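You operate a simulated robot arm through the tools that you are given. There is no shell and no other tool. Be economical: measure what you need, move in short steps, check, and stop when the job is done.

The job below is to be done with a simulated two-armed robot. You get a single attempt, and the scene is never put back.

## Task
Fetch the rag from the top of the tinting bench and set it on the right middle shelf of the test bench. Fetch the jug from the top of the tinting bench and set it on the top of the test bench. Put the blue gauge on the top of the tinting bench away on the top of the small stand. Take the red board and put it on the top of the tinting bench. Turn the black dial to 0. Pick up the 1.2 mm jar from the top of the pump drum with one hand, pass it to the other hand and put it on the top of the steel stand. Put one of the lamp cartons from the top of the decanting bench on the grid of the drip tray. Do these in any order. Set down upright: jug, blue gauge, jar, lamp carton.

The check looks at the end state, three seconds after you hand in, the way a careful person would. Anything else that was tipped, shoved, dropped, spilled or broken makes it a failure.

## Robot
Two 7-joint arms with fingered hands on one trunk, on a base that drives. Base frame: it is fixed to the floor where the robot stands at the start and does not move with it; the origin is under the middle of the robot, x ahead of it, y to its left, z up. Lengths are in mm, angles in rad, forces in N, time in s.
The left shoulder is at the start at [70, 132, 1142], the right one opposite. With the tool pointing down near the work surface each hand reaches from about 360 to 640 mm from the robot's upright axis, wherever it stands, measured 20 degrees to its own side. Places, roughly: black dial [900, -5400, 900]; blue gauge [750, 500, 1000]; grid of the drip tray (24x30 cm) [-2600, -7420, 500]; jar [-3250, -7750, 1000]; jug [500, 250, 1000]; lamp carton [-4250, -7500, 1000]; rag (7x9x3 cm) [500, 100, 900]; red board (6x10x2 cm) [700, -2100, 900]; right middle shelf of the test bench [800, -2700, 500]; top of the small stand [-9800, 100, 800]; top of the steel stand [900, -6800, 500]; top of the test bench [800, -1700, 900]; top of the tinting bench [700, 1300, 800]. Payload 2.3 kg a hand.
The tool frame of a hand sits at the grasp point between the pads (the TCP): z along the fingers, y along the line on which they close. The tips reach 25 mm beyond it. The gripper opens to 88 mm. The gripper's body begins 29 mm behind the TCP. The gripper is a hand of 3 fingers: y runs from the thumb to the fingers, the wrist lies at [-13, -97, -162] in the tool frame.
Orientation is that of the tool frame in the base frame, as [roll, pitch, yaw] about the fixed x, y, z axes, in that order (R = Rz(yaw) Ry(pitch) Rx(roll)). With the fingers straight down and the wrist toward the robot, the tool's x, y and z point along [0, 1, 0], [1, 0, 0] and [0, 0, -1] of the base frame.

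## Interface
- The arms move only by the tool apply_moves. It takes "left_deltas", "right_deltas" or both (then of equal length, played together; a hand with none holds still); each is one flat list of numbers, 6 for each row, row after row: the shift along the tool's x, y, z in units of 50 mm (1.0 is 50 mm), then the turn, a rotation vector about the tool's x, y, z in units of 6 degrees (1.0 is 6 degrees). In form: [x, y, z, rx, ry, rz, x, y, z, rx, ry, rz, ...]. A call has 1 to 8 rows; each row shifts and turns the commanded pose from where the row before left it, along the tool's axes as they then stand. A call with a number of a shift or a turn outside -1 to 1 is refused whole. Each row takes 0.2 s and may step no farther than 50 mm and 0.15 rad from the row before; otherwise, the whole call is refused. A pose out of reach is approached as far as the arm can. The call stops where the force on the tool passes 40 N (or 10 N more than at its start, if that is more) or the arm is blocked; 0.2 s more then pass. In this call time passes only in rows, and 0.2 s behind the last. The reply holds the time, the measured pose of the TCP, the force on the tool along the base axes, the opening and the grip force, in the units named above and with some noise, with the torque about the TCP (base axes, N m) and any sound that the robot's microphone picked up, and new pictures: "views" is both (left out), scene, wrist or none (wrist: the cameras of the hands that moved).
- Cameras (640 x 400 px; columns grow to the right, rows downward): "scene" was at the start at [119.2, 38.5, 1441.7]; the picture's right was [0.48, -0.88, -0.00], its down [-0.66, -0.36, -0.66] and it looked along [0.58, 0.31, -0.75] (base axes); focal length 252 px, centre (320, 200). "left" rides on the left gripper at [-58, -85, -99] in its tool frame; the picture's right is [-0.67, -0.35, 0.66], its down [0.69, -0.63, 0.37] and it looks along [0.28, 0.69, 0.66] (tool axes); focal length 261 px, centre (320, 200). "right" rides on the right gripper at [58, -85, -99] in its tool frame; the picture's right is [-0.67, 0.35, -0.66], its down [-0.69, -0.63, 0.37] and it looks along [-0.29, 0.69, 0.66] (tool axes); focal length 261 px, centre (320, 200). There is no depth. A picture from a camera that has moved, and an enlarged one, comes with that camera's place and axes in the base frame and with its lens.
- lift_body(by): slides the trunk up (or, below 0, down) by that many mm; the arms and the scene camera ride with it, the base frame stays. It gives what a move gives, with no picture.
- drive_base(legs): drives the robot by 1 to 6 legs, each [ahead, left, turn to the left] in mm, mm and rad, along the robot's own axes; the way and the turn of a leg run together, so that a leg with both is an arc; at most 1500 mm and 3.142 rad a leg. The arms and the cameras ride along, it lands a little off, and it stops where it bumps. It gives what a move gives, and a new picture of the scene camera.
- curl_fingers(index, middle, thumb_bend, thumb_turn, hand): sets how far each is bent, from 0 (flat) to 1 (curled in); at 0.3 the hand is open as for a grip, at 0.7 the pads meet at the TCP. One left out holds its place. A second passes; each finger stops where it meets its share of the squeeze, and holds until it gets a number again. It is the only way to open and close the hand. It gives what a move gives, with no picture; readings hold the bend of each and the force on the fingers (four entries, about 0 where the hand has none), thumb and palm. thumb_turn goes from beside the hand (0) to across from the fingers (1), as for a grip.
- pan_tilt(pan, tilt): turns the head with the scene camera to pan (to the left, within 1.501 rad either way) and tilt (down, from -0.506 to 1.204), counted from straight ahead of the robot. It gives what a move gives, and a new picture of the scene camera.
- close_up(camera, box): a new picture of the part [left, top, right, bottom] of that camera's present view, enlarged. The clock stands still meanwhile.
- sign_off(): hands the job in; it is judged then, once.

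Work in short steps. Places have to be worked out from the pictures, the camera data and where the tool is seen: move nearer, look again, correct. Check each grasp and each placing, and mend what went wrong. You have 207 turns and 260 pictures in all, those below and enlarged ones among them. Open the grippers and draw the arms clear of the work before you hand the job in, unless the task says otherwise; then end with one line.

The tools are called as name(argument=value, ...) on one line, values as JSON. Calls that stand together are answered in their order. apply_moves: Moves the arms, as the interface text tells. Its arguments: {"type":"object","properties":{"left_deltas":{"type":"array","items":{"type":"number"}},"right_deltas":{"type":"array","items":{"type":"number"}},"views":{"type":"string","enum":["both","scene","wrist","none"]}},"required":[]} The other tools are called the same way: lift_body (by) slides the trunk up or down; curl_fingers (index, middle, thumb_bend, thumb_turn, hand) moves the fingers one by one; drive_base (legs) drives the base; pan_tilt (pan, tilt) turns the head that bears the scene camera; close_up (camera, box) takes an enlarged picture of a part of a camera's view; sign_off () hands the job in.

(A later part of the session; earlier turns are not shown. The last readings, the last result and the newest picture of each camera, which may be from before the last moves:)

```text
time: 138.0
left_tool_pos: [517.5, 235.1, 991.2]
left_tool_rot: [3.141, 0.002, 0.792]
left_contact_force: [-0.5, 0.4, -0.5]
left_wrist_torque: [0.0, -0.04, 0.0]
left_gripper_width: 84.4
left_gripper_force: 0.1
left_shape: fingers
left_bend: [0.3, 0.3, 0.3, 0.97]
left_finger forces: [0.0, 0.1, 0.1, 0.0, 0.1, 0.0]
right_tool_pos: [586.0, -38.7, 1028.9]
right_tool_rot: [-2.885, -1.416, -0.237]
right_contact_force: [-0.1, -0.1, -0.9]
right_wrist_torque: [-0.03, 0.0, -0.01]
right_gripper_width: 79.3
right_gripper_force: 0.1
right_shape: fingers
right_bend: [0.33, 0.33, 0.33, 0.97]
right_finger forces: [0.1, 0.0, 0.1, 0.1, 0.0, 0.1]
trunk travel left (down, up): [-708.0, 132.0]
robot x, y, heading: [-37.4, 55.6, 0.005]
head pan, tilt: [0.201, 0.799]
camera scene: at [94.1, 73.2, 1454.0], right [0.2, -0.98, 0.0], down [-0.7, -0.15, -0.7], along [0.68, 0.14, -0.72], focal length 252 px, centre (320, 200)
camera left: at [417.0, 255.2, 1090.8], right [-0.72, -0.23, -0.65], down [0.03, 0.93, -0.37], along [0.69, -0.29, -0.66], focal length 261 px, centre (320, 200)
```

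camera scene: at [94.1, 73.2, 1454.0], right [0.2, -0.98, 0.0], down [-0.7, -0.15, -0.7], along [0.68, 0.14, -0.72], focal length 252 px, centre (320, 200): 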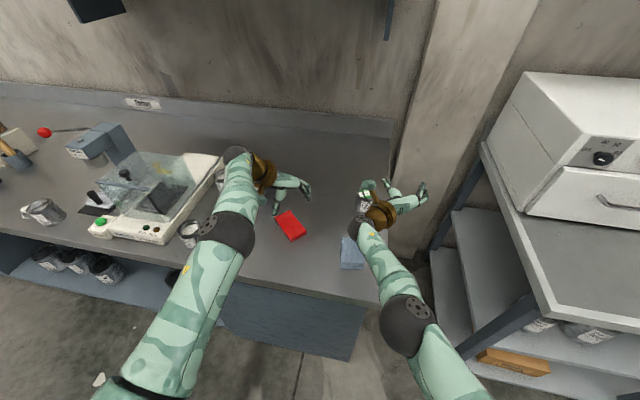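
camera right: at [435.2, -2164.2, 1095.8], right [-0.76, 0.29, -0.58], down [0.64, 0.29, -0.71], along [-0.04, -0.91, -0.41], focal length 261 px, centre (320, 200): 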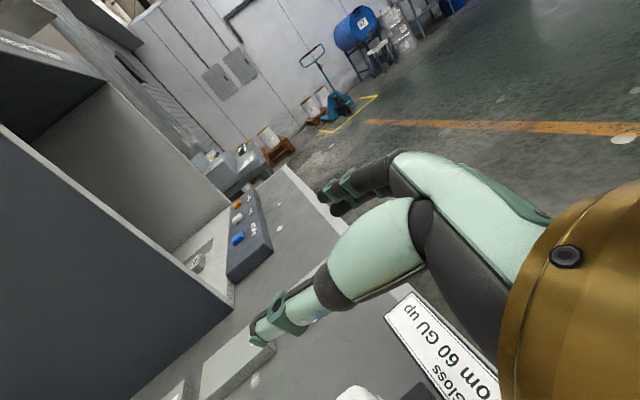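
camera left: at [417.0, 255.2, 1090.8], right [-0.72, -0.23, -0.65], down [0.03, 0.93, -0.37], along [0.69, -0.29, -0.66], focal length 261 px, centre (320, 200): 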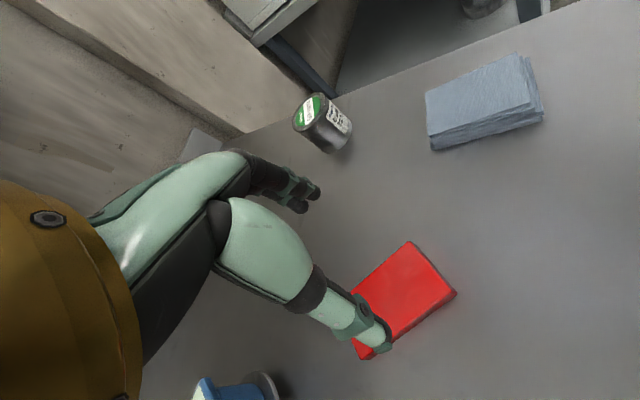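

Red board is placed on the tinting bench. Next the rag with the left hand. I first retract the right arm along its reverse path, and raise/turn the left hand a bit.

apply_moves(left_deltas=[0, 0, -0.8, 0, 0, -0.8, 0, 0, -0.6, 0, 0, -0.8, 0, 0, 0, 0, 0, 0, 0, 0, 0, 0, 0, 0, 0, 0, 0, 0, 0, 0, 0, 0, 0, 0, 0, 0, 0, 0, 0, 0, 0, 0, 0, 0, 0, 0, 0, 0], right_deltas=[0, 0.158, -0.52, 1, 0.5, 0, 0.1, 0.104, -0.534, 1, 0.5, 0, 0.1, 0.048, -0.542, 1, 0.3, 0, 0.1, -0.01, -0.542, 1, 0, 0, 0.1, -0.066, -0.54, 1, 0, 0, 0.1, -0.122, -0.528, 1, 0, 0, 0.1, -0.176, -0.514, 1, 0, 0, 0.1, -0.23, -0.492, 1, 0, 0], views="none")

drive_base(legs=[[0, 0, -0.79], [-206, 254, 0]])

```text
time: 139.8
left_tool_pos: [518.7, 234.4, 1061.3]
left_tool_rot: [-3.141, 0.001, 0.96]
left_contact_force: [0.5, 0.9, -0.3]
left_wrist_torque: [-0.02, 0.03, 0.03]
left_gripper_width: 84.3
left_gripper_force: 0.1
left_shape: fingers
left_bend: [0.3, 0.3, 0.3, 0.97]
left_finger forces: [0.1, 0.0, 0.0, 0.0, 0.0, 0.0]
right_tool_pos: [617.7, 32.9, 1091.0]
right_tool_rot: [-1.467, -1.511, -1.274]
right_contact_force: [0.8, 0.3, 0.2]
right_wrist_torque: [-0.01, 0.01, -0.02]
right_gripper_width: 78.9
right_gripper_force: 0.1
right_shape: fingers
right_bend: [0.33, 0.33, 0.33, 0.98]
right_finger forces: [0.0, 0.0, 0.1, 0.0, 0.0, 0.0]
right hand out of reach, approached as far as the arm can: row 1, 2, 3, 4, 5, 6, 7, 8
trunk travel left (down, up): [-708.0, 132.0]
robot x, y, heading: [-36.3, 54.5, 0.002]
head pan, tilt: [0.201, 0.799]
```

```text
time: 144.1
left_tool_pos: [515.7, 111.3, 1060.9]
left_tool_rot: [-3.141, 0.001, 0.166]
left_contact_force: [0.3, 0.6, -0.8]
left_wrist_torque: [0.02, 0.0, 0.03]
left_gripper_width: 84.3
left_gripper_force: 0.2
left_shape: fingers
left_bend: [0.3, 0.3, 0.3, 0.97]
left_finger forces: [0.0, 0.1, 0.0, 0.1, 0.1, 0.1]
right_tool_pos: [441.5, -101.7, 1090.3]
right_tool_rot: [-1.52, -1.511, -2.015]
right_contact_force: [-0.9, 0.8, 0.2]
right_wrist_torque: [0.01, 0.0, -0.01]
right_gripper_width: 78.8
right_gripper_force: 0.1
right_shape: fingers
right_bend: [0.33, 0.33, 0.33, 0.98]
right_finger forces: [0.0, 0.1, 0.0, 0.1, 0.0, 0.1]
trunk travel left (down, up): [-708.0, 132.0]
robot x, y, heading: [-1.0, 385.3, -0.789]
head pan, tilt: [0.201, 0.799]
camera scene: at [102.9, 300.8, 1453.9], right [-0.55, -0.83, 0.0], down [-0.6, 0.4, -0.7], along [0.58, -0.39, -0.72], focal length 252 px, centre (320, 200)
```

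scene: 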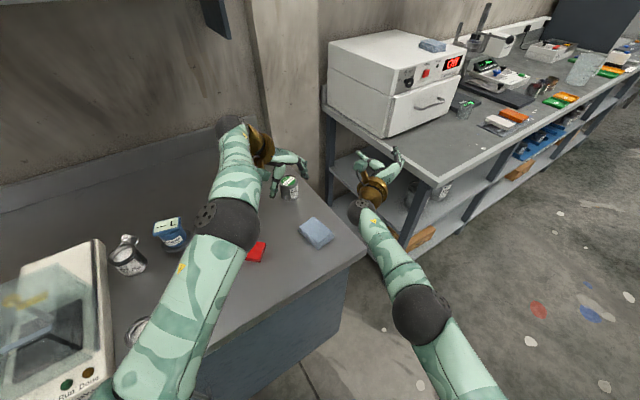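

Rag centre ≈(471,66). I move over it, open a bit wider, and descend partway to verify.

apply_moves(left_deltas=[-0.52, 0.37, 0, 0, 0, 0, -0.52, 0.37, 0.3, 0, 0, 0, 0, 0, 0.8, 0, 0, 0, 0, 0, 0.8, 0, 0, 0, 0, 0, 0.7, 0, 0, 0], views="wrist")

```text
time: 145.3
left_tool_pos: [471.0, 67.1, 931.5]
left_tool_rot: [3.141, 0.001, 0.165]
left_contact_force: [-0.2, -1.0, 0.0]
left_wrist_torque: [0.0, -0.02, -0.02]
left_gripper_width: 84.3
left_gripper_force: 0.1
left_shape: fingers
left_bend: [0.3, 0.3, 0.3, 0.97]
left_finger forces: [0.0, 0.0, 0.0, 0.0, 0.0, 0.0]
right_tool_pos: [443.4, -99.8, 1089.9]
right_tool_rot: [-1.508, -1.513, -2.025]
right_contact_force: [-0.7, 0.3, 0.0]
right_wrist_torque: [0.0, 0.01, 0.03]
right_gripper_width: 78.8
right_gripper_force: 0.1
right_shape: fingers
right_bend: [0.33, 0.33, 0.33, 0.98]
right_finger forces: [0.0, 0.0, 0.0, 0.1, 0.0, 0.1]
trunk travel left (down, up): [-708.0, 132.0]
robot x, y, heading: [-1.5, 381.9, -0.789]
head pan, tilt: [0.201, 0.799]
camera left: at [400.3, 143.0, 1030.5], right [-0.72, 0.23, -0.65], down [0.57, 0.73, -0.37], along [0.39, -0.64, -0.66], focal length 261 px, centre (320, 200)
```

left: 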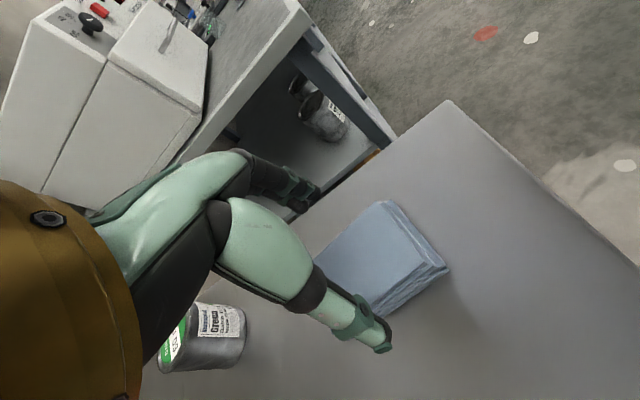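

Well aligned. Descend ~48 mm, close, and lift.

apply_moves(left_deltas=[0, 0, 0.5, 0, 0, 0, 0, 0, 0.46, 0, 0, 0], views="none")

curl_fingers(hand="left", index=0.7, middle=0.7, thumb_bend=0.7)

apply_moves(left_deltas=[0, 0, -0.5, 0, 0, 0, 0, 0, -0.8, 0, 0, 0, 0, 0, -0.8, 0, 0, 0], views="both")

```text
time: 145.9
left_tool_pos: [470.6, 68.6, 882.8]
left_tool_rot: [-3.141, 0.003, 0.166]
left_contact_force: [-0.1, 0.6, 0.0]
left_wrist_torque: [0.01, -0.04, 0.0]
left_gripper_width: 84.6
left_gripper_force: 0.0
left_shape: fingers
left_bend: [0.3, 0.3, 0.3, 0.97]
left_finger forces: [0.0, 0.1, 0.0, 0.0, 0.0, 0.1]
right_tool_pos: [443.2, -99.3, 1090.8]
right_tool_rot: [-1.459, -1.512, -2.075]
right_contact_force: [-0.1, 0.0, -0.3]
right_wrist_torque: [0.0, 0.01, 0.02]
right_gripper_width: 79.1
right_gripper_force: 0.1
right_shape: fingers
right_bend: [0.33, 0.33, 0.33, 0.98]
right_finger forces: [0.0, 0.0, 0.1, 0.0, 0.0, 0.1]
trunk travel left (down, up): [-708.0, 132.0]
robot x, y, heading: [-4.7, 381.6, -0.792]
head pan, tilt: [0.201, 0.799]
```

```text
time: 146.9
left_tool_pos: [470.4, 66.4, 882.6]
left_tool_rot: [3.141, 0.001, 0.166]
left_contact_force: [0.3, -2.1, 3.3]
left_wrist_torque: [-0.2, -0.02, 0.01]
left_gripper_width: 57.6
left_gripper_force: 19.2
left_shape: fingers
left_bend: [0.45, 0.5, 0.42, 0.96]
left_finger forces: [11.1, 8.9, 0.0, 0.0, 18.6, 0.0]
right_tool_pos: [441.6, -98.9, 1092.3]
right_tool_rot: [-1.473, -1.512, -2.063]
right_contact_force: [0.0, 0.4, 0.0]
right_wrist_torque: [-0.02, -0.01, -0.01]
right_gripper_width: 78.9
right_gripper_force: 0.0
right_shape: fingers
right_bend: [0.33, 0.33, 0.33, 0.98]
right_finger forces: [0.0, 0.0, 0.1, 0.0, 0.0, 0.0]
trunk travel left (down, up): [-708.0, 132.0]
robot x, y, heading: [0.1, 385.7, -0.789]
head pan, tilt: [0.201, 0.799]
```

```text
time: 147.7
left_tool_pos: [470.4, 68.9, 987.4]
left_tool_rot: [-3.139, 0.002, 0.166]
left_contact_force: [-0.5, 0.6, -0.9]
left_wrist_torque: [-0.02, 0.03, 0.02]
left_gripper_width: 57.7
left_gripper_force: 18.4
left_shape: fingers
left_bend: [0.45, 0.5, 0.42, 0.96]
left_finger forces: [10.0, 8.4, 0.0, 0.1, 18.7, 0.0]
right_tool_pos: [440.7, -98.6, 1091.7]
right_tool_rot: [-1.449, -1.512, -2.084]
right_contact_force: [0.4, -0.8, 0.5]
right_wrist_torque: [0.01, -0.02, 0.01]
right_gripper_width: 78.6
right_gripper_force: 0.0
right_shape: fingers
right_bend: [0.33, 0.33, 0.33, 0.98]
right_finger forces: [0.1, 0.0, 0.0, 0.1, 0.0, 0.0]
trunk travel left (down, up): [-708.0, 132.0]
robot x, y, heading: [2.3, 379.5, -0.79]
head pan, tilt: [0.201, 0.799]
camera scene: at [102.6, 302.9, 1454.0], right [-0.55, -0.83, 0.0], down [-0.6, 0.4, -0.7], along [0.58, -0.39, -0.72], focal length 252 px, centre (320, 200)
camera left: at [400.5, 143.4, 1088.4], right [-0.72, 0.23, -0.65], down [0.57, 0.73, -0.37], along [0.39, -0.64, -0.66], focal length 261 px, centre (320, 200)
```

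scene: 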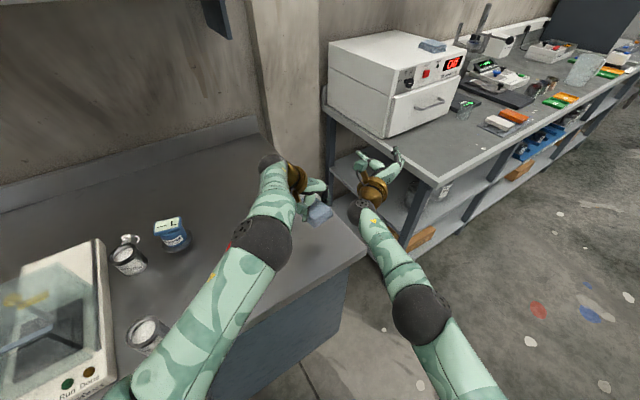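
left: 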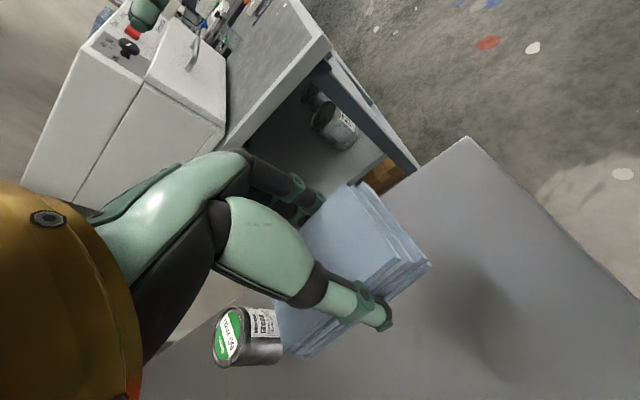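

Rag is held. I back away from the bench into the aisle and then retract the extended right arm.

drive_base(legs=[[-303, -305, 0], [895, -887, 0], [895, -887, 0]])

apply_moves(right_deltas=[0, 0, -1, 0, 0, 0, 0, 0, -1, 0, 0, 0, 0, 0, -1, 1, 0, 0, 0, 0, -1, 1, 0, 0, 0, 0, -1, 1, 0, 0, 0, 0, -1, 1, 0, 0, 0, 0, -0.5, 1, 0, 0, 0, 0, 0, 1, 0, 0], views="scene")

```text
time: 162.2
left_tool_pos: [35.1, -2447.8, 988.4]
left_tool_rot: [3.141, 0.001, 0.16]
left_contact_force: [-0.2, 0.4, -0.8]
left_wrist_torque: [-0.01, -0.02, 0.0]
left_gripper_width: 57.6
left_gripper_force: 18.0
left_shape: fingers
left_bend: [0.45, 0.5, 0.42, 0.96]
left_finger forces: [9.9, 8.3, 0.0, 0.0, 18.7, 0.0]
right_tool_pos: [4.9, -2613.0, 1091.2]
right_tool_rot: [-1.477, -1.512, -2.06]
right_contact_force: [0.1, -0.7, -0.7]
right_wrist_torque: [-0.01, -0.01, -0.03]
right_gripper_width: 78.7
right_gripper_force: 0.0
right_shape: fingers
right_bend: [0.33, 0.33, 0.33, 0.98]
right_finger forces: [0.0, 0.0, 0.0, 0.0, 0.0, 0.0]
trunk travel left (down, up): [-708.0, 132.0]
robot x, y, heading: [-435.0, -2130.9, -0.793]
head pan, tilt: [0.201, 0.799]
camera scene: at [-331.6, -2211.1, 1454.0], right [-0.56, -0.83, 0.0], down [-0.6, 0.4, -0.7], along [0.58, -0.39, -0.72], focal length 252 px, centre (320, 200)
```

scene: 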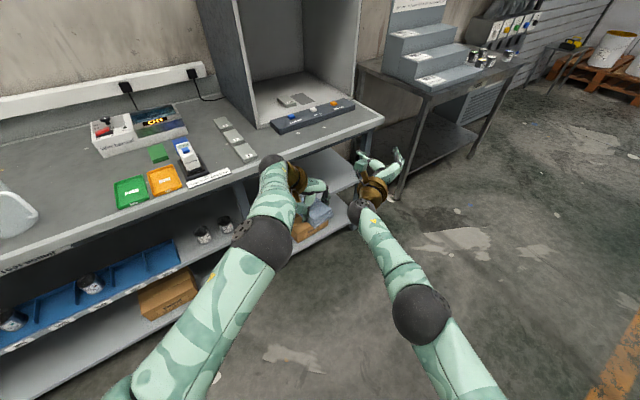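

```text
time: 164.0
left_tool_pos: [35.7, -2449.7, 988.0]
left_tool_rot: [-3.141, -0.001, 0.16]
left_contact_force: [0.2, 0.8, -1.4]
left_wrist_torque: [0.02, 0.0, 0.01]
left_gripper_width: 57.8
left_gripper_force: 18.9
left_shape: fingers
left_bend: [0.45, 0.5, 0.42, 0.96]
left_finger forces: [9.9, 8.4, 0.0, 0.0, 18.7, 0.0]
right_tool_pos: [4.1, -2615.6, 1090.6]
right_tool_rot: [-1.359, -1.508, -2.074]
right_contact_force: [-0.7, 0.1, -0.1]
right_wrist_torque: [-0.04, 0.0, -0.02]
right_gripper_width: 78.9
right_gripper_force: 0.1
right_shape: fingers
right_bend: [0.33, 0.33, 0.33, 0.98]
right_finger forces: [0.1, 0.0, 0.1, 0.1, 0.0, 0.1]
right hand out of reach, approached as far as the arm can: row 1, 2, 3, 4, 5, 6, 7
trunk travel left (down, up): [-708.0, 132.0]
robot x, y, heading: [-435.1, -2129.7, -0.792]
head pan, tilt: [0.201, 0.799]
camera scene: at [-333.0, -2214.0, 1453.9], right [-0.56, -0.83, 0.0], down [-0.59, 0.4, -0.7], along [0.58, -0.39, -0.72], focal length 252 px, centre (320, 200)
```

scene: 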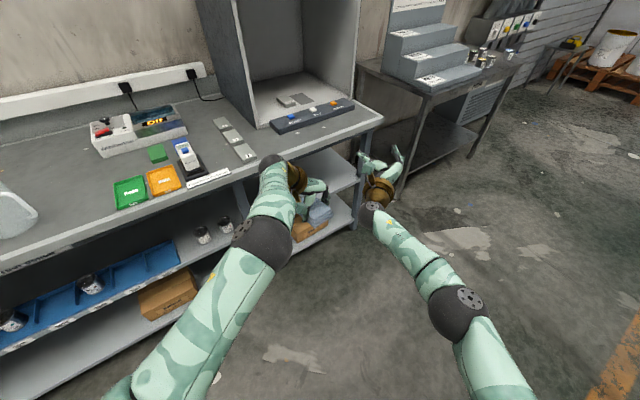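

Pure rotation worked but not the retraction. I rotate the right hand further to the left in place, then retract.

apply_moves(right_deltas=[0, 0, 0, 1, 0, 0, 0, 0, 0, 1, 0, 0, 0, 0, 0, 1, 0, 0, 0, 0, 0, 1, 0, 0, 0, 0, 0, 1, 0, 0, 0, 0, 0, 1, 0, 0, 0, -0.6, -0.6, 0, 0, 0, 0, -0.6, -0.6, 0, 0, 0], views="none")

apply_moves(right_deltas=[0, -0.7, -0.6, 0, 0, 0, 0, -0.7, -0.6, 0, 0, 0, 0, -0.7, -0.6, 0, 0, 0, 0, -0.7, -0.6, 0, 0, 0], views="scene")

```text
time: 165.8
left_tool_pos: [34.4, -2447.6, 989.4]
left_tool_rot: [3.142, 0.0, 0.159]
left_contact_force: [0.1, -0.2, -0.2]
left_wrist_torque: [0.0, 0.01, -0.01]
left_gripper_width: 57.8
left_gripper_force: 18.3
left_shape: fingers
left_bend: [0.45, 0.5, 0.42, 0.96]
left_finger forces: [9.9, 8.3, 0.1, 0.0, 18.7, 0.1]
right_tool_pos: [-69.4, -2574.3, 1095.1]
right_tool_rot: [-0.49, -1.503, -2.366]
right_contact_force: [0.6, 0.6, -0.8]
right_wrist_torque: [0.0, 0.01, -0.01]
right_gripper_width: 79.1
right_gripper_force: 0.0
right_shape: fingers
right_bend: [0.33, 0.33, 0.33, 0.98]
right_finger forces: [0.1, 0.0, 0.0, 0.1, 0.0, 0.0]
right hand out of reach, approached as far as the arm can: row 6
trunk travel left (down, up): [-708.0, 132.0]
robot x, y, heading: [-430.6, -2132.4, -0.791]
head pan, tilt: [0.201, 0.799]
```

```text
time: 166.8
left_tool_pos: [34.9, -2446.9, 988.7]
left_tool_rot: [3.14, 0.0, 0.162]
left_contact_force: [0.1, 0.0, 0.4]
left_wrist_torque: [-0.01, 0.02, -0.01]
left_gripper_width: 57.6
left_gripper_force: 18.2
left_shape: fingers
left_bend: [0.45, 0.5, 0.42, 0.96]
left_finger forces: [9.9, 8.3, 0.0, 0.0, 18.7, 0.0]
right_tool_pos: [-222.1, -2473.8, 1090.0]
right_tool_rot: [-0.506, -1.501, -2.348]
right_contact_force: [0.1, -0.6, 0.3]
right_wrist_torque: [0.01, -0.01, -0.01]
right_gripper_width: 79.1
right_gripper_force: 0.0
right_shape: fingers
right_bend: [0.33, 0.33, 0.33, 0.98]
right_finger forces: [0.1, 0.0, 0.0, 0.0, 0.0, 0.0]
right hand out of reach, approached as far as the arm can: row 4
trunk travel left (down, up): [-708.0, 132.0]
robot x, y, heading: [-432.1, -2125.9, -0.792]
head pan, tilt: [0.201, 0.799]
camera scene: at [-333.2, -2211.2, 1454.1], right [-0.56, -0.83, 0.0], down [-0.59, 0.4, -0.7], along [0.58, -0.39, -0.72], focal length 252 px, centre (320, 200)
```

scene: 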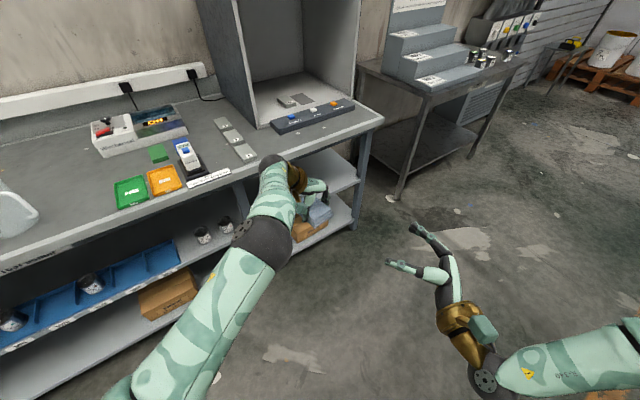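

Right arm is tucked. The right section of the middle shelf has free space right of the jars (y≈−2830). I drive there (still back in the aisle), lower the trunk ~398 mm and look.

drive_base(legs=[[273, -269, 0]])

lift_body(by=-385)

pan_tilt(pan=0.4, tilt=0.45)

```text
time: 169.2
left_tool_pos: [34.6, -2828.3, 988.5]
left_tool_rot: [-3.141, 0.002, 0.163]
left_contact_force: [-0.4, 0.5, 0.1]
left_wrist_torque: [0.02, -0.02, -0.01]
left_gripper_width: 58.0
left_gripper_force: 18.5
left_shape: fingers
left_bend: [0.45, 0.5, 0.42, 0.96]
left_finger forces: [9.7, 8.3, 0.0, 0.1, 18.5, 0.1]
right_tool_pos: [-221.8, -2856.4, 1089.0]
right_tool_rot: [-0.514, -1.507, -2.338]
right_contact_force: [0.4, -0.3, 0.1]
right_wrist_torque: [0.01, 0.01, 0.0]
right_gripper_width: 78.6
right_gripper_force: 0.1
right_shape: fingers
right_bend: [0.33, 0.33, 0.33, 0.98]
right_finger forces: [0.0, 0.0, 0.0, 0.0, 0.0, 0.0]
trunk travel left (down, up): [-708.0, 132.0]
robot x, y, heading: [-434.9, -2513.7, -0.792]
head pan, tilt: [0.201, 0.799]
camera scene: at [-332.9, -2592.3, 1454.1], right [-0.56, -0.83, 0.0], down [-0.6, 0.4, -0.7], along [0.58, -0.39, -0.72], focal length 252 px, centre (320, 200)
```

scene: 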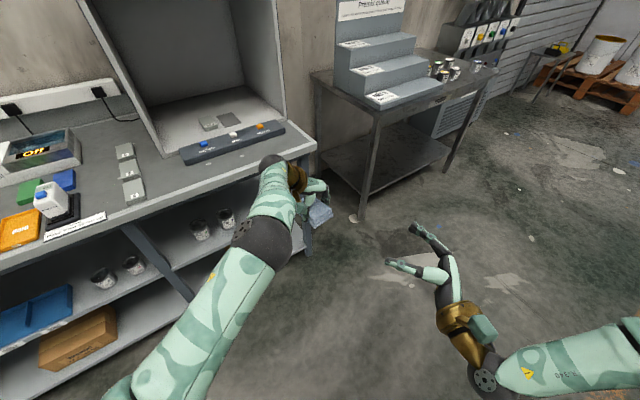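

```text
time: 172.9
left_tool_pos: [35.6, -2829.3, 601.8]
left_tool_rot: [3.141, 0.001, 0.161]
left_contact_force: [-0.3, 0.2, -0.1]
left_wrist_torque: [0.04, 0.03, 0.0]
left_gripper_width: 58.0
left_gripper_force: 18.2
left_shape: fingers
left_bend: [0.45, 0.51, 0.42, 0.96]
left_finger forces: [9.7, 8.3, 0.0, 0.1, 18.6, 0.0]
right_tool_pos: [-221.4, -2858.5, 703.2]
right_tool_rot: [-0.515, -1.505, -2.336]
right_contact_force: [0.6, 0.7, -0.4]
right_wrist_torque: [0.03, 0.01, -0.01]
right_gripper_width: 78.7
right_gripper_force: 0.1
right_shape: fingers
right_bend: [0.33, 0.33, 0.33, 0.98]
right_finger forces: [0.0, 0.0, 0.0, 0.1, 0.0, 0.0]
trunk travel left (down, up): [-323.0, 517.0]
robot x, y, heading: [-433.4, -2510.7, -0.791]
head pan, tilt: [0.201, 0.799]
```

```text
time: 173.7
left_tool_pos: [34.5, -2829.1, 602.7]
left_tool_rot: [-3.14, 0.003, 0.162]
left_contact_force: [-1.0, 0.0, -1.6]
left_wrist_torque: [0.01, 0.0, 0.0]
left_gripper_width: 57.9
left_gripper_force: 18.5
left_shape: fingers
left_bend: [0.45, 0.51, 0.42, 0.96]
left_finger forces: [9.8, 8.3, 0.1, 0.0, 18.6, 0.0]
right_tool_pos: [-220.7, -2857.1, 705.5]
right_tool_rot: [-0.513, -1.506, -2.339]
right_contact_force: [-1.0, 0.7, -0.2]
right_wrist_torque: [-0.02, 0.01, 0.02]
right_gripper_width: 79.0
right_gripper_force: 0.0
right_shape: fingers
right_bend: [0.33, 0.33, 0.33, 0.98]
right_finger forces: [0.1, 0.0, 0.1, 0.0, 0.0, 0.0]
trunk travel left (down, up): [-323.0, 517.0]
robot x, y, heading: [-436.3, -2514.9, -0.788]
head pan, tilt: [0.4, 0.45]
camera scene: at [-315.0, -2583.9, 1099.3], right [-0.38, -0.92, 0.0], down [-0.4, 0.17, -0.9], along [0.83, -0.34, -0.44], focal length 252 px, centre (320, 200)
```

scene: 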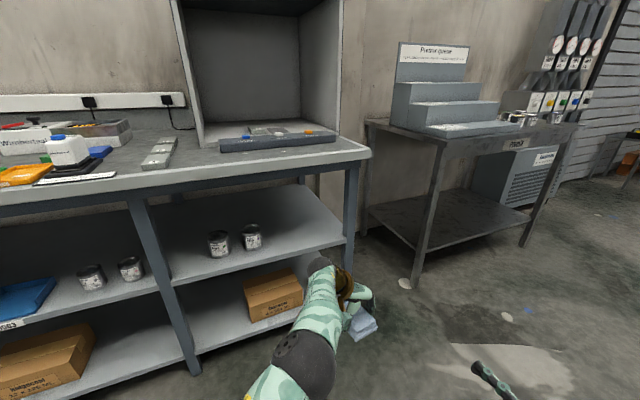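

Shelf top ≈ z 530, bench underside ≈ 822; jars at (471,−2528) and (473,−2638); my target (475,−2830) is free. I lower 15 mm more and drive straight in.

lift_body(by=-16)

drive_base(legs=[[155, 157, 0], [154, 156, 0]])

```text
time: 174.4
left_tool_pos: [34.3, -2829.0, 587.3]
left_tool_rot: [-3.142, 0.0, 0.162]
left_contact_force: [-0.2, -0.1, -0.9]
left_wrist_torque: [-0.02, -0.04, 0.0]
left_gripper_width: 58.1
left_gripper_force: 18.6
left_shape: fingers
left_bend: [0.45, 0.51, 0.42, 0.96]
left_finger forces: [9.8, 8.4, 0.0, 0.0, 18.7, 0.1]
right_tool_pos: [-222.1, -2857.0, 688.6]
right_tool_rot: [-0.531, -1.505, -2.321]
right_contact_force: [-0.3, -0.1, -0.4]
right_wrist_torque: [0.02, 0.0, 0.01]
right_gripper_width: 78.6
right_gripper_force: 0.1
right_shape: fingers
right_bend: [0.33, 0.33, 0.33, 0.98]
right_finger forces: [0.1, 0.0, 0.0, 0.0, 0.0, 0.0]
trunk travel left (down, up): [-307.0, 533.0]
robot x, y, heading: [-433.7, -2513.2, -0.786]
head pan, tilt: [0.4, 0.45]
```

```text
time: 177.3
left_tool_pos: [472.0, -2829.3, 587.6]
left_tool_rot: [-3.141, 0.002, 0.161]
left_contact_force: [-1.2, 0.8, -0.9]
left_wrist_torque: [0.02, 0.03, 0.03]
left_gripper_width: 57.7
left_gripper_force: 18.1
left_shape: fingers
left_bend: [0.45, 0.51, 0.42, 0.96]
left_finger forces: [9.8, 8.3, 0.0, 0.0, 18.6, 0.0]
right_tool_pos: [215.3, -2857.7, 687.6]
right_tool_rot: [-0.505, -1.504, -2.346]
right_contact_force: [0.0, 0.9, 0.9]
right_wrist_torque: [0.0, 0.01, 0.02]
right_gripper_width: 79.0
right_gripper_force: 0.1
right_shape: fingers
right_bend: [0.33, 0.33, 0.33, 0.98]
right_finger forces: [0.0, 0.0, 0.1, 0.0, 0.0, 0.0]
trunk travel left (down, up): [-307.0, 533.0]
robot x, y, heading: [0.6, -2516.4, -0.792]
head pan, tilt: [0.4, 0.45]
camera scene: at [122.6, -2583.2, 1083.4], right [-0.38, -0.92, 0.0], down [-0.4, 0.17, -0.9], along [0.83, -0.34, -0.44], focal length 252 px, centre (320, 200)
```

scene: 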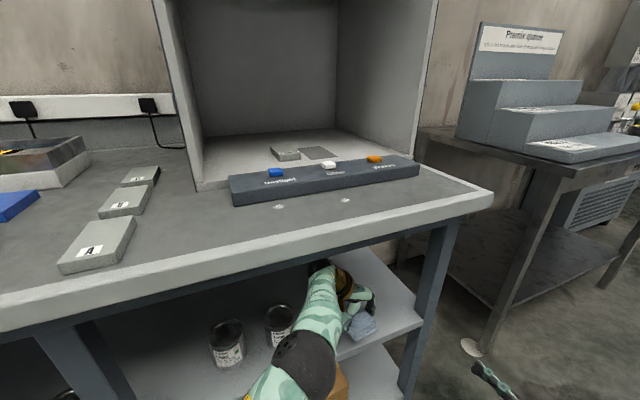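

The hand and rag are over the shelf. I lower in small steps to contact.

apply_moves(left_deltas=[0, 0, 0.14, 0, 0, 0, 0, 0, 0.1, 0, 0, 0, 0, 0, 0.08, 0, 0, 0], views="wrist")

```text
time: 178.1
left_tool_pos: [473.4, -2828.7, 571.2]
left_tool_rot: [-3.141, 0.003, 0.16]
left_contact_force: [-0.7, 0.3, -0.9]
left_wrist_torque: [0.0, -0.03, 0.02]
left_gripper_width: 57.7
left_gripper_force: 18.3
left_shape: fingers
left_bend: [0.45, 0.51, 0.42, 0.96]
left_finger forces: [9.9, 8.3, 0.0, 0.0, 18.6, 0.0]
right_tool_pos: [215.5, -2856.3, 687.8]
right_tool_rot: [-0.53, -1.504, -2.321]
right_contact_force: [0.2, 0.2, -0.1]
right_wrist_torque: [-0.01, 0.0, -0.01]
right_gripper_width: 79.1
right_gripper_force: 0.0
right_shape: fingers
right_bend: [0.33, 0.33, 0.33, 0.98]
right_finger forces: [0.0, 0.1, 0.0, 0.0, 0.1, 0.1]
trunk travel left (down, up): [-307.0, 533.0]
robot x, y, heading: [1.9, -2513.3, -0.793]
head pan, tilt: [0.4, 0.45]
camera left: at [401.6, -2753.6, 670.4], right [-0.72, 0.24, -0.65], down [0.57, 0.73, -0.37], along [0.39, -0.64, -0.66], focal length 261 px, centre (320, 200)
```

left: 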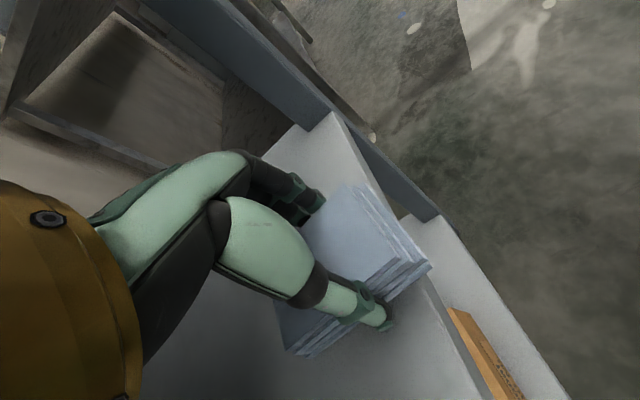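

The shelf's front edge is at x≈437, so the rag slightly overhangs. I move 35 mm deeper, then lower to contact.

apply_moves(left_deltas=[0.7, 0.1, -0.06, 0, 0, 0, 0, 0, 0.12, 0, 0, 0, 0, 0, 0.08, 0, 0, 0, 0, 0, 0.08, 0, 0, 0], views="wrist")

```text
time: 179.1
left_tool_pos: [506.8, -2828.6, 560.4]
left_tool_rot: [-3.141, 0.003, 0.163]
left_contact_force: [0.1, -0.7, -0.9]
left_wrist_torque: [-0.02, -0.01, 0.02]
left_gripper_width: 57.5
left_gripper_force: 17.6
left_shape: fingers
left_bend: [0.45, 0.51, 0.42, 0.96]
left_finger forces: [9.6, 8.2, 0.0, 0.0, 18.3, 0.0]
right_tool_pos: [216.7, -2857.9, 687.9]
right_tool_rot: [-0.536, -1.504, -2.318]
right_contact_force: [-0.2, 0.8, -0.3]
right_wrist_torque: [-0.01, 0.01, 0.03]
right_gripper_width: 79.1
right_gripper_force: 0.1
right_shape: fingers
right_bend: [0.33, 0.33, 0.33, 0.98]
right_finger forces: [0.0, 0.0, 0.0, 0.0, 0.1, 0.0]
trunk travel left (down, up): [-307.0, 533.0]
robot x, y, heading: [2.5, -2510.7, -0.793]
head pan, tilt: [0.4, 0.45]
camera left: at [436.9, -2752.9, 659.5], right [-0.72, 0.24, -0.65], down [0.57, 0.73, -0.37], along [0.39, -0.64, -0.66], focal length 261 px, centre (320, 200)
```

left: 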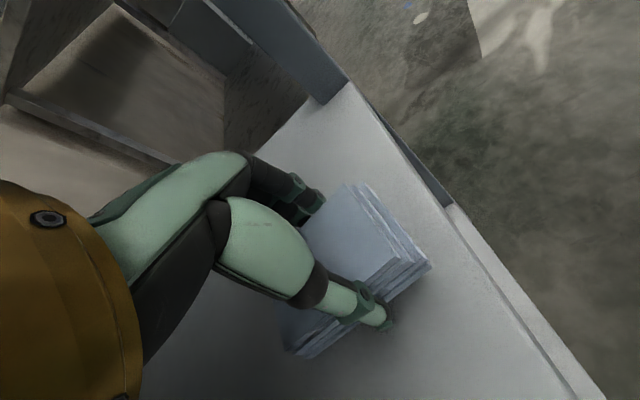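

apply_moves(left_deltas=[0, 0, 0.1, 0, 0, 0, 0, 0, 0.1, 0, 0, 0, 0, 0, 0.1, 0, 0, 0], views="wrist")

```text
time: 179.9
left_tool_pos: [507.5, -2828.7, 544.6]
left_tool_rot: [-3.141, 0.0, 0.162]
left_contact_force: [-0.1, 0.2, -0.2]
left_wrist_torque: [0.02, -0.02, -0.03]
left_gripper_width: 57.7
left_gripper_force: 18.0
left_shape: fingers
left_bend: [0.45, 0.51, 0.42, 0.96]
left_finger forces: [9.7, 8.3, 0.0, 0.0, 18.1, 0.0]
right_tool_pos: [215.3, -2856.7, 688.6]
right_tool_rot: [-0.512, -1.504, -2.338]
right_contact_force: [0.2, -0.1, 0.6]
right_wrist_torque: [-0.01, -0.01, -0.01]
right_gripper_width: 78.9
right_gripper_force: 0.1
right_shape: fingers
right_bend: [0.33, 0.33, 0.33, 0.98]
right_finger forces: [0.0, 0.0, 0.0, 0.0, 0.0, 0.0]
trunk travel left (down, up): [-307.0, 533.0]
robot x, y, heading: [2.2, -2511.6, -0.793]
head pan, tilt: [0.4, 0.45]
camera left: at [437.0, -2752.7, 644.6], right [-0.72, 0.24, -0.65], down [0.57, 0.73, -0.37], along [0.39, -0.64, -0.66], focal length 261 px, centre (320, 200)
```

left: 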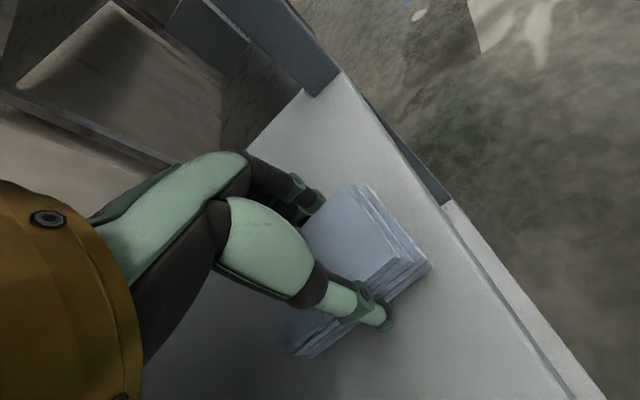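

apply_moves(left_deltas=[0, 0, 0.1, 0, 0, 0, 0, 0, 0.08, 0, 0, 0, 0, 0, 0.08, 0, 0, 0, 0, 0, 0.08, 0, 0, 0], views="none")

```text
time: 180.9
left_tool_pos: [506.8, -2826.6, 532.7]
left_tool_rot: [3.138, -0.004, 0.161]
left_contact_force: [3.1, 0.5, 16.6]
left_wrist_torque: [-0.38, -0.11, -0.01]
left_gripper_width: 58.0
left_gripper_force: 19.7
left_shape: fingers
left_bend: [0.45, 0.51, 0.42, 0.96]
left_finger forces: [10.7, 9.6, 0.0, 0.0, 19.3, 0.1]
right_tool_pos: [214.6, -2855.2, 689.2]
right_tool_rot: [-0.471, -1.502, -2.379]
right_contact_force: [-0.3, -0.5, -0.1]
right_wrist_torque: [0.04, 0.0, 0.03]
right_gripper_width: 78.9
right_gripper_force: 0.2
right_shape: fingers
right_bend: [0.33, 0.33, 0.33, 0.98]
right_finger forces: [0.0, 0.0, 0.1, 0.0, 0.0, 0.1]
trunk travel left (down, up): [-307.0, 533.0]
robot x, y, heading: [-0.8, -2513.9, -0.791]
head pan, tilt: [0.4, 0.45]
```

Contact. I release, rise 70 mm and check.

curl_fingers(hand="left", index=0.28, middle=0.28, thumb_bend=0.28)

apply_moves(left_deltas=[0, 0, -0.4, 0, 0, 0, 0, 0, -0.5, 0, 0, 0, 0, 0, -0.4, 0, 0, 0], views="wrist")

```text
time: 181.9
left_tool_pos: [507.5, -2828.2, 527.7]
left_tool_rot: [-3.141, 0.001, 0.162]
left_contact_force: [-0.2, 0.2, 0.2]
left_wrist_torque: [0.02, 0.02, 0.01]
left_gripper_width: 88.5
left_gripper_force: 0.1
left_shape: fingers
left_bend: [0.28, 0.28, 0.28, 0.97]
left_finger forces: [0.0, 0.0, 0.0, 0.1, 0.0, 0.1]
right_tool_pos: [216.1, -2856.4, 688.8]
right_tool_rot: [-0.545, -1.504, -2.307]
right_contact_force: [0.8, -0.4, 0.0]
right_wrist_torque: [0.02, -0.01, 0.01]
right_gripper_width: 78.8
right_gripper_force: 0.0
right_shape: fingers
right_bend: [0.33, 0.33, 0.33, 0.98]
right_finger forces: [0.0, 0.0, 0.0, 0.0, 0.0, 0.1]
trunk travel left (down, up): [-307.0, 533.0]
robot x, y, heading: [0.5, -2510.7, -0.793]
head pan, tilt: [0.4, 0.45]
```

```text
time: 182.7
left_tool_pos: [507.0, -2828.4, 592.6]
left_tool_rot: [-3.142, 0.001, 0.161]
left_contact_force: [-0.5, -0.5, 0.6]
left_wrist_torque: [0.0, -0.02, 0.01]
left_gripper_width: 88.4
left_gripper_force: 0.0
left_shape: fingers
left_bend: [0.28, 0.28, 0.28, 0.97]
left_finger forces: [0.0, 0.1, 0.0, 0.0, 0.0, 0.1]
right_tool_pos: [214.7, -2856.2, 688.4]
right_tool_rot: [-0.534, -1.504, -2.318]
right_contact_force: [-0.6, -0.5, 0.3]
right_wrist_torque: [0.0, -0.01, 0.0]
right_gripper_width: 79.0
right_gripper_force: 0.0
right_shape: fingers
right_bend: [0.33, 0.33, 0.33, 0.98]
right_finger forces: [0.0, 0.0, 0.1, 0.1, 0.0, 0.0]
trunk travel left (down, up): [-307.0, 533.0]
robot x, y, heading: [1.8, -2511.6, -0.792]
head pan, tilt: [0.4, 0.45]
camera left: at [436.5, -2753.2, 693.2], right [-0.72, 0.24, -0.65], down [0.57, 0.73, -0.37], along [0.39, -0.64, -0.66], focal length 261 px, centre (320, 200)
```

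left: 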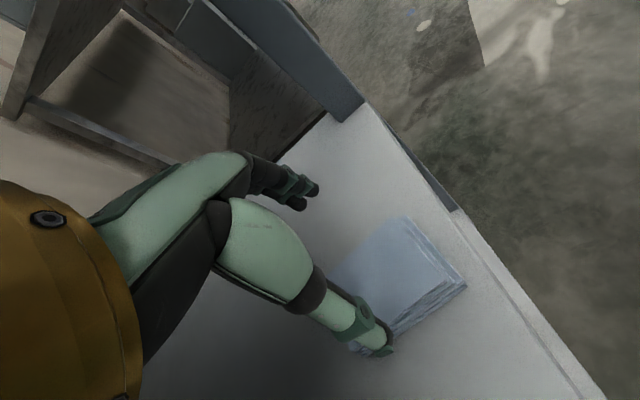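

Rag lies flat on the shelf. I back out, turn square, raise the trunk, and drive south toward the dial.

drive_base(legs=[[-309, -313, 0], [0, 0, 0.792], [0, -1500, 0], [0, -1200, 0]])

lift_body(by=393)

pan_tilt(pan=0.0, tilt=0.3)

```text
time: 200.2
left_tool_pos: [141.4, -5083.5, 593.2]
left_tool_rot: [-3.142, 0.001, 0.955]
left_contact_force: [0.5, -1.0, -0.5]
left_wrist_torque: [-0.02, 0.0, -0.03]
left_gripper_width: 88.2
left_gripper_force: 0.0
left_shape: fingers
left_bend: [0.28, 0.28, 0.28, 0.97]
left_finger forces: [0.0, 0.0, 0.1, 0.0, 0.1, 0.0]
right_tool_pos: [-43.5, -5310.9, 688.7]
right_tool_rot: [-0.522, -1.504, -1.536]
right_contact_force: [0.5, 0.2, -0.1]
right_wrist_torque: [0.02, 0.0, -0.04]
right_gripper_width: 78.8
right_gripper_force: 0.1
right_shape: fingers
right_bend: [0.33, 0.33, 0.33, 0.98]
right_finger forces: [0.0, 0.0, 0.0, 0.0, 0.1, 0.1]
trunk travel left (down, up): [-307.0, 533.0]
robot x, y, heading: [-436.9, -5222.9, 0.007]
head pan, tilt: [0.4, 0.45]
camera scene: at [-303.3, -5185.3, 1083.4], right [0.39, -0.92, 0.0], down [-0.4, -0.17, -0.9], along [0.83, 0.35, -0.44], focal length 252 px, centre (320, 200)
```

scene: 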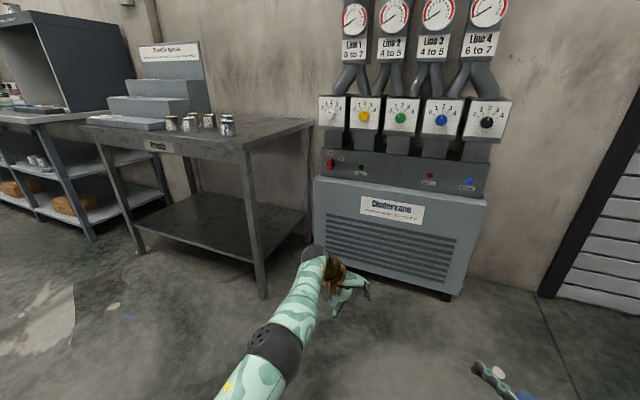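

```text
time: 204.0
left_tool_pos: [140.6, -5082.6, 985.5]
left_tool_rot: [3.141, 0.002, 0.955]
left_contact_force: [-0.1, 0.8, 0.2]
left_wrist_torque: [0.02, -0.01, 0.04]
left_gripper_width: 88.6
left_gripper_force: 0.1
left_shape: fingers
left_bend: [0.28, 0.28, 0.28, 0.97]
left_finger forces: [0.0, 0.0, 0.0, 0.0, 0.1, 0.0]
right_tool_pos: [-43.0, -5310.5, 1080.9]
right_tool_rot: [-0.526, -1.504, -1.533]
right_contact_force: [-0.1, 0.4, -0.6]
right_wrist_torque: [0.03, 0.01, -0.02]
right_gripper_width: 78.8
right_gripper_force: 0.1
right_shape: fingers
right_bend: [0.33, 0.33, 0.33, 0.98]
right_finger forces: [0.1, 0.0, 0.0, 0.0, 0.0, 0.0]
trunk travel left (down, up): [-700.0, 140.0]
robot x, y, heading: [-440.2, -5222.2, 0.004]
head pan, tilt: [0.4, 0.45]
```

```text
time: 204.9
left_tool_pos: [141.4, -5082.8, 985.5]
left_tool_rot: [3.141, 0.002, 0.953]
left_contact_force: [0.4, 0.4, -0.1]
left_wrist_torque: [-0.03, -0.02, 0.0]
left_gripper_width: 88.0
left_gripper_force: 0.1
left_shape: fingers
left_bend: [0.28, 0.28, 0.28, 0.97]
left_finger forces: [0.1, 0.0, 0.0, 0.0, 0.0, 0.0]
right_tool_pos: [-44.0, -5311.8, 1080.5]
right_tool_rot: [-0.529, -1.504, -1.53]
right_contact_force: [0.1, -0.2, 1.3]
right_wrist_torque: [0.03, 0.02, 0.01]
right_gripper_width: 79.0
right_gripper_force: 0.1
right_shape: fingers
right_bend: [0.33, 0.33, 0.33, 0.98]
right_finger forces: [0.0, 0.0, 0.0, 0.0, 0.0, 0.0]
trunk travel left (down, up): [-700.0, 140.0]
robot x, y, heading: [-440.2, -5223.0, 0.004]
head pan, tilt: [0.0, 0.3]
camera scene: at [-294.5, -5220.8, 1490.3], right [0.0, -1.0, 0.0], down [-0.3, 0.0, -0.96], along [0.96, 0.0, -0.3], focal length 252 px, centre (320, 200)
```

scene: 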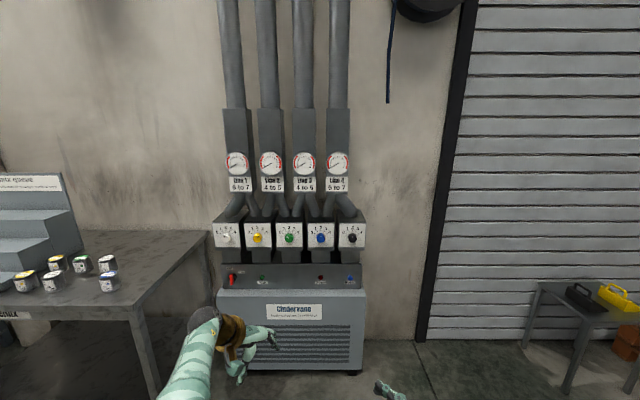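

The black dial is at ≈(871,−5385,923). Close-up to read it.

close_up(camera="scene", box=[325, 205, 381, 260])

```text
7.27 times, centred on (353, 232) of scene
camera zoom: at [-294.5, -5220.8, 1490.3], right [0.0, -1.0, 0.0], down [-0.3, 0.0, -0.96], along [0.96, 0.0, -0.3], focal length 1836 px, centre (80, -36)
```

zoom: 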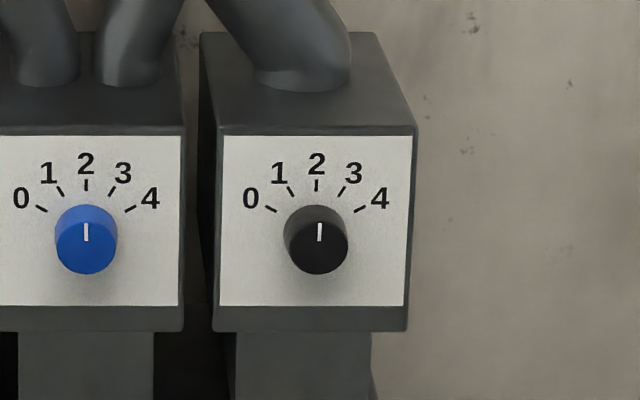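

The dial points to 2; "0" is 60° counter-clockwise. I'll use the left hand pointing forward: pitch it up 90° from top-down here in the aisle.

apply_moves(left_deltas=[0, 0, 0, -0.815, 0.58, 0, 0, 0, 0, -0.815, 0.58, 0, 0, 0, 0, -0.815, 0.58, 0, 0, 0, 0, -0.815, 0.58, 0, 0, 0, 0, -0.815, 0.58, 0, 0, 0, 0, -0.815, 0.58, 0, 0, 0, 0, -0.815, 0.58, 0, 0, 0, 0, -0.815, 0.58, 0], views="none")

apply_moves(left_deltas=[0, 0, 0, -0.815, 0.58, 0, 0, 0, 0, -0.815, 0.58, 0, 0, 0, 0, -0.815, 0.58, 0, 0, 0, 0, -0.815, 0.58, 0, 0, 0, 0, -0.815, 0.58, 0, 0, 0, 0, -0.815, 0.58, 0, 0, 0, 0, -0.815, 0.58, 0], views="scene")

```text
time: 206.7
left_tool_pos: [141.6, -5083.8, 986.3]
left_tool_rot: [2.406, -0.446, 1.129]
left_contact_force: [-0.3, 0.4, 0.2]
left_wrist_torque: [-0.04, 0.0, 0.01]
left_gripper_width: 88.5
left_gripper_force: 0.1
left_shape: fingers
left_bend: [0.28, 0.28, 0.28, 0.97]
left_finger forces: [0.0, 0.1, 0.0, 0.1, 0.1, 0.0]
right_tool_pos: [-43.2, -5310.5, 1081.4]
right_tool_rot: [-0.547, -1.506, -1.511]
right_contact_force: [-0.3, 0.4, -1.1]
right_wrist_torque: [0.03, -0.04, -0.01]
right_gripper_width: 78.9
right_gripper_force: 0.1
right_shape: fingers
right_bend: [0.33, 0.33, 0.33, 0.98]
right_finger forces: [0.0, 0.0, 0.0, 0.1, 0.1, 0.1]
trunk travel left (down, up): [-700.0, 140.0]
robot x, y, heading: [-436.3, -5220.6, 0.007]
head pan, tilt: [0.0, 0.3]
```

```text
time: 208.3
left_tool_pos: [140.7, -5083.2, 985.7]
left_tool_rot: [1.569, -0.617, 1.575]
left_contact_force: [-0.3, 0.4, -0.1]
left_wrist_torque: [0.03, 0.02, -0.02]
left_gripper_width: 88.4
left_gripper_force: 0.1
left_shape: fingers
left_bend: [0.28, 0.28, 0.28, 0.97]
left_finger forces: [0.1, 0.0, 0.0, 0.1, 0.0, 0.0]
right_tool_pos: [-42.9, -5310.8, 1082.0]
right_tool_rot: [-0.544, -1.505, -1.514]
right_contact_force: [0.2, -0.1, 0.0]
right_wrist_torque: [0.02, -0.01, 0.0]
right_gripper_width: 78.9
right_gripper_force: 0.1
right_shape: fingers
right_bend: [0.33, 0.33, 0.33, 0.98]
right_finger forces: [0.0, 0.0, 0.0, 0.1, 0.0, 0.0]
trunk travel left (down, up): [-700.0, 140.0]
robot x, y, heading: [-437.8, -5224.2, -0.002]
head pan, tilt: [0.0, 0.3]
camera scene: at [-294.2, -5220.5, 1490.3], right [0.0, -1.0, 0.0], down [-0.3, 0.0, -0.96], along [0.96, 0.0, -0.3], focal length 252 px, centre (320, 200)
```

scene: 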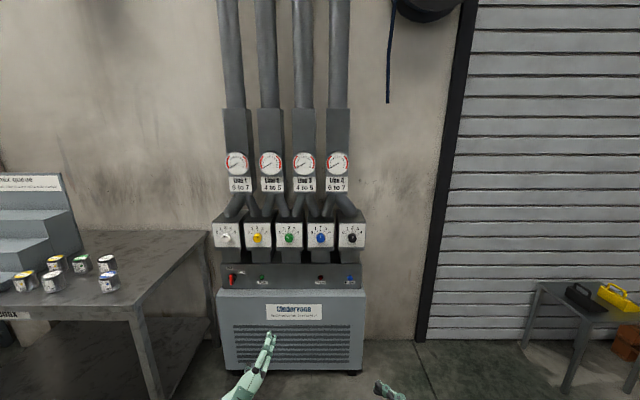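

Reoriented as planned. Now drive so the hand is in front of the black dial.

drive_base(legs=[[0, -302, 0], [635, 0, 0]])

apply_moves(left_deltas=[-0.36, -0.5, 0, 0, 0, 0.9, -0.36, -0.5, 0, 0, 0, 0.9, 0, 0, 0, 0, 0, 0.9], views="both")

```text
time: 213.5
left_tool_pos: [774.2, -5380.3, 986.2]
left_tool_rot: [1.571, -0.618, 1.579]
left_contact_force: [0.1, -1.1, 0.0]
left_wrist_torque: [0.01, 0.02, -0.03]
left_gripper_width: 88.4
left_gripper_force: 0.0
left_shape: fingers
left_bend: [0.28, 0.28, 0.28, 0.97]
left_finger forces: [0.0, 0.0, 0.1, 0.0, 0.1, 0.0]
right_tool_pos: [590.0, -5607.5, 1082.6]
right_tool_rot: [-0.49, -1.502, -1.563]
right_contact_force: [0.4, 1.0, -0.2]
right_wrist_torque: [-0.01, -0.02, 0.01]
right_gripper_width: 79.0
right_gripper_force: 0.1
right_shape: fingers
right_bend: [0.33, 0.33, 0.33, 0.98]
right_finger forces: [0.0, 0.1, 0.0, 0.0, 0.0, 0.0]
trunk travel left (down, up): [-700.0, 140.0]
robot x, y, heading: [195.1, -5519.6, 0.005]
head pan, tilt: [0.0, 0.3]
camera scene: at [338.5, -5520.0, 1490.4], right [0.01, -1.0, 0.0], down [-0.3, 0.0, -0.96], along [0.96, 0.01, -0.3], focal length 252 px, centre (320, 200)
```

scene: 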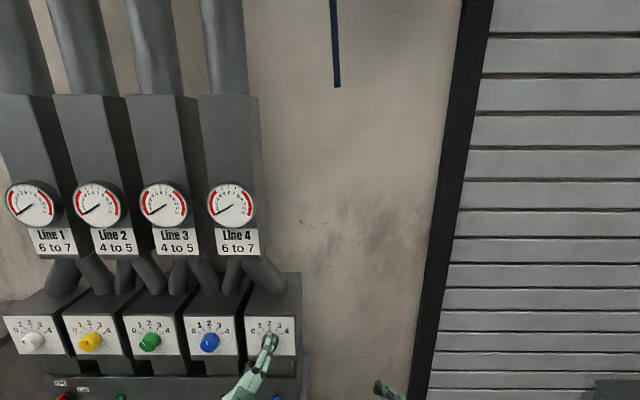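

```text
time: 214.3
left_tool_pos: [774.5, -5377.9, 925.3]
left_tool_rot: [1.572, -0.905, 1.577]
left_contact_force: [-0.3, 0.3, -0.4]
left_wrist_torque: [-0.02, -0.01, -0.04]
left_gripper_width: 88.7
left_gripper_force: 0.0
left_shape: fingers
left_bend: [0.28, 0.28, 0.28, 0.97]
left_finger forces: [0.0, 0.1, 0.0, 0.1, 0.0, 0.0]
right_tool_pos: [591.9, -5609.7, 1080.4]
right_tool_rot: [-0.514, -1.503, -1.538]
right_contact_force: [-0.8, -0.3, -0.4]
right_wrist_torque: [0.01, 0.01, 0.0]
right_gripper_width: 78.9
right_gripper_force: 0.0
right_shape: fingers
right_bend: [0.33, 0.33, 0.33, 0.98]
right_finger forces: [0.1, 0.0, 0.1, 0.0, 0.0, 0.0]
trunk travel left (down, up): [-700.0, 140.0]
robot x, y, heading: [194.6, -5518.4, 0.008]
head pan, tilt: [0.0, 0.3]
camera scene: at [339.6, -5520.7, 1490.3], right [0.01, -1.0, 0.0], down [-0.3, 0.0, -0.96], along [0.96, 0.01, -0.3], focal length 252 px, centre (320, 200)
camera left: at [674.7, -5346.8, 826.5], right [0.66, -0.14, -0.74], down [0.36, 0.92, 0.15], along [0.67, -0.36, 0.65], focal length 261 px, centre (320, 200)
```

scene: 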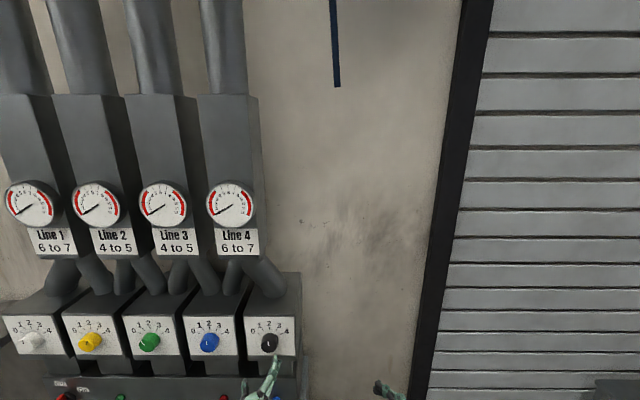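
left: 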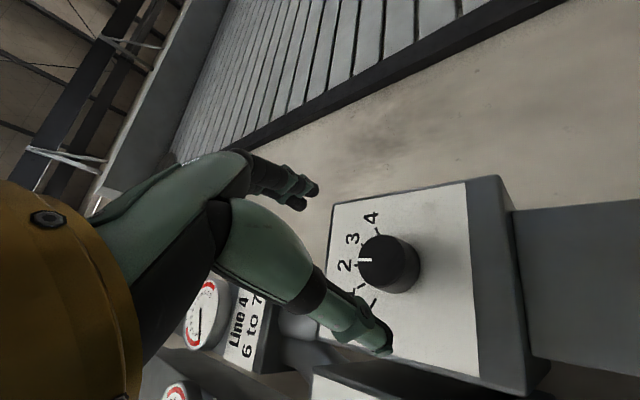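

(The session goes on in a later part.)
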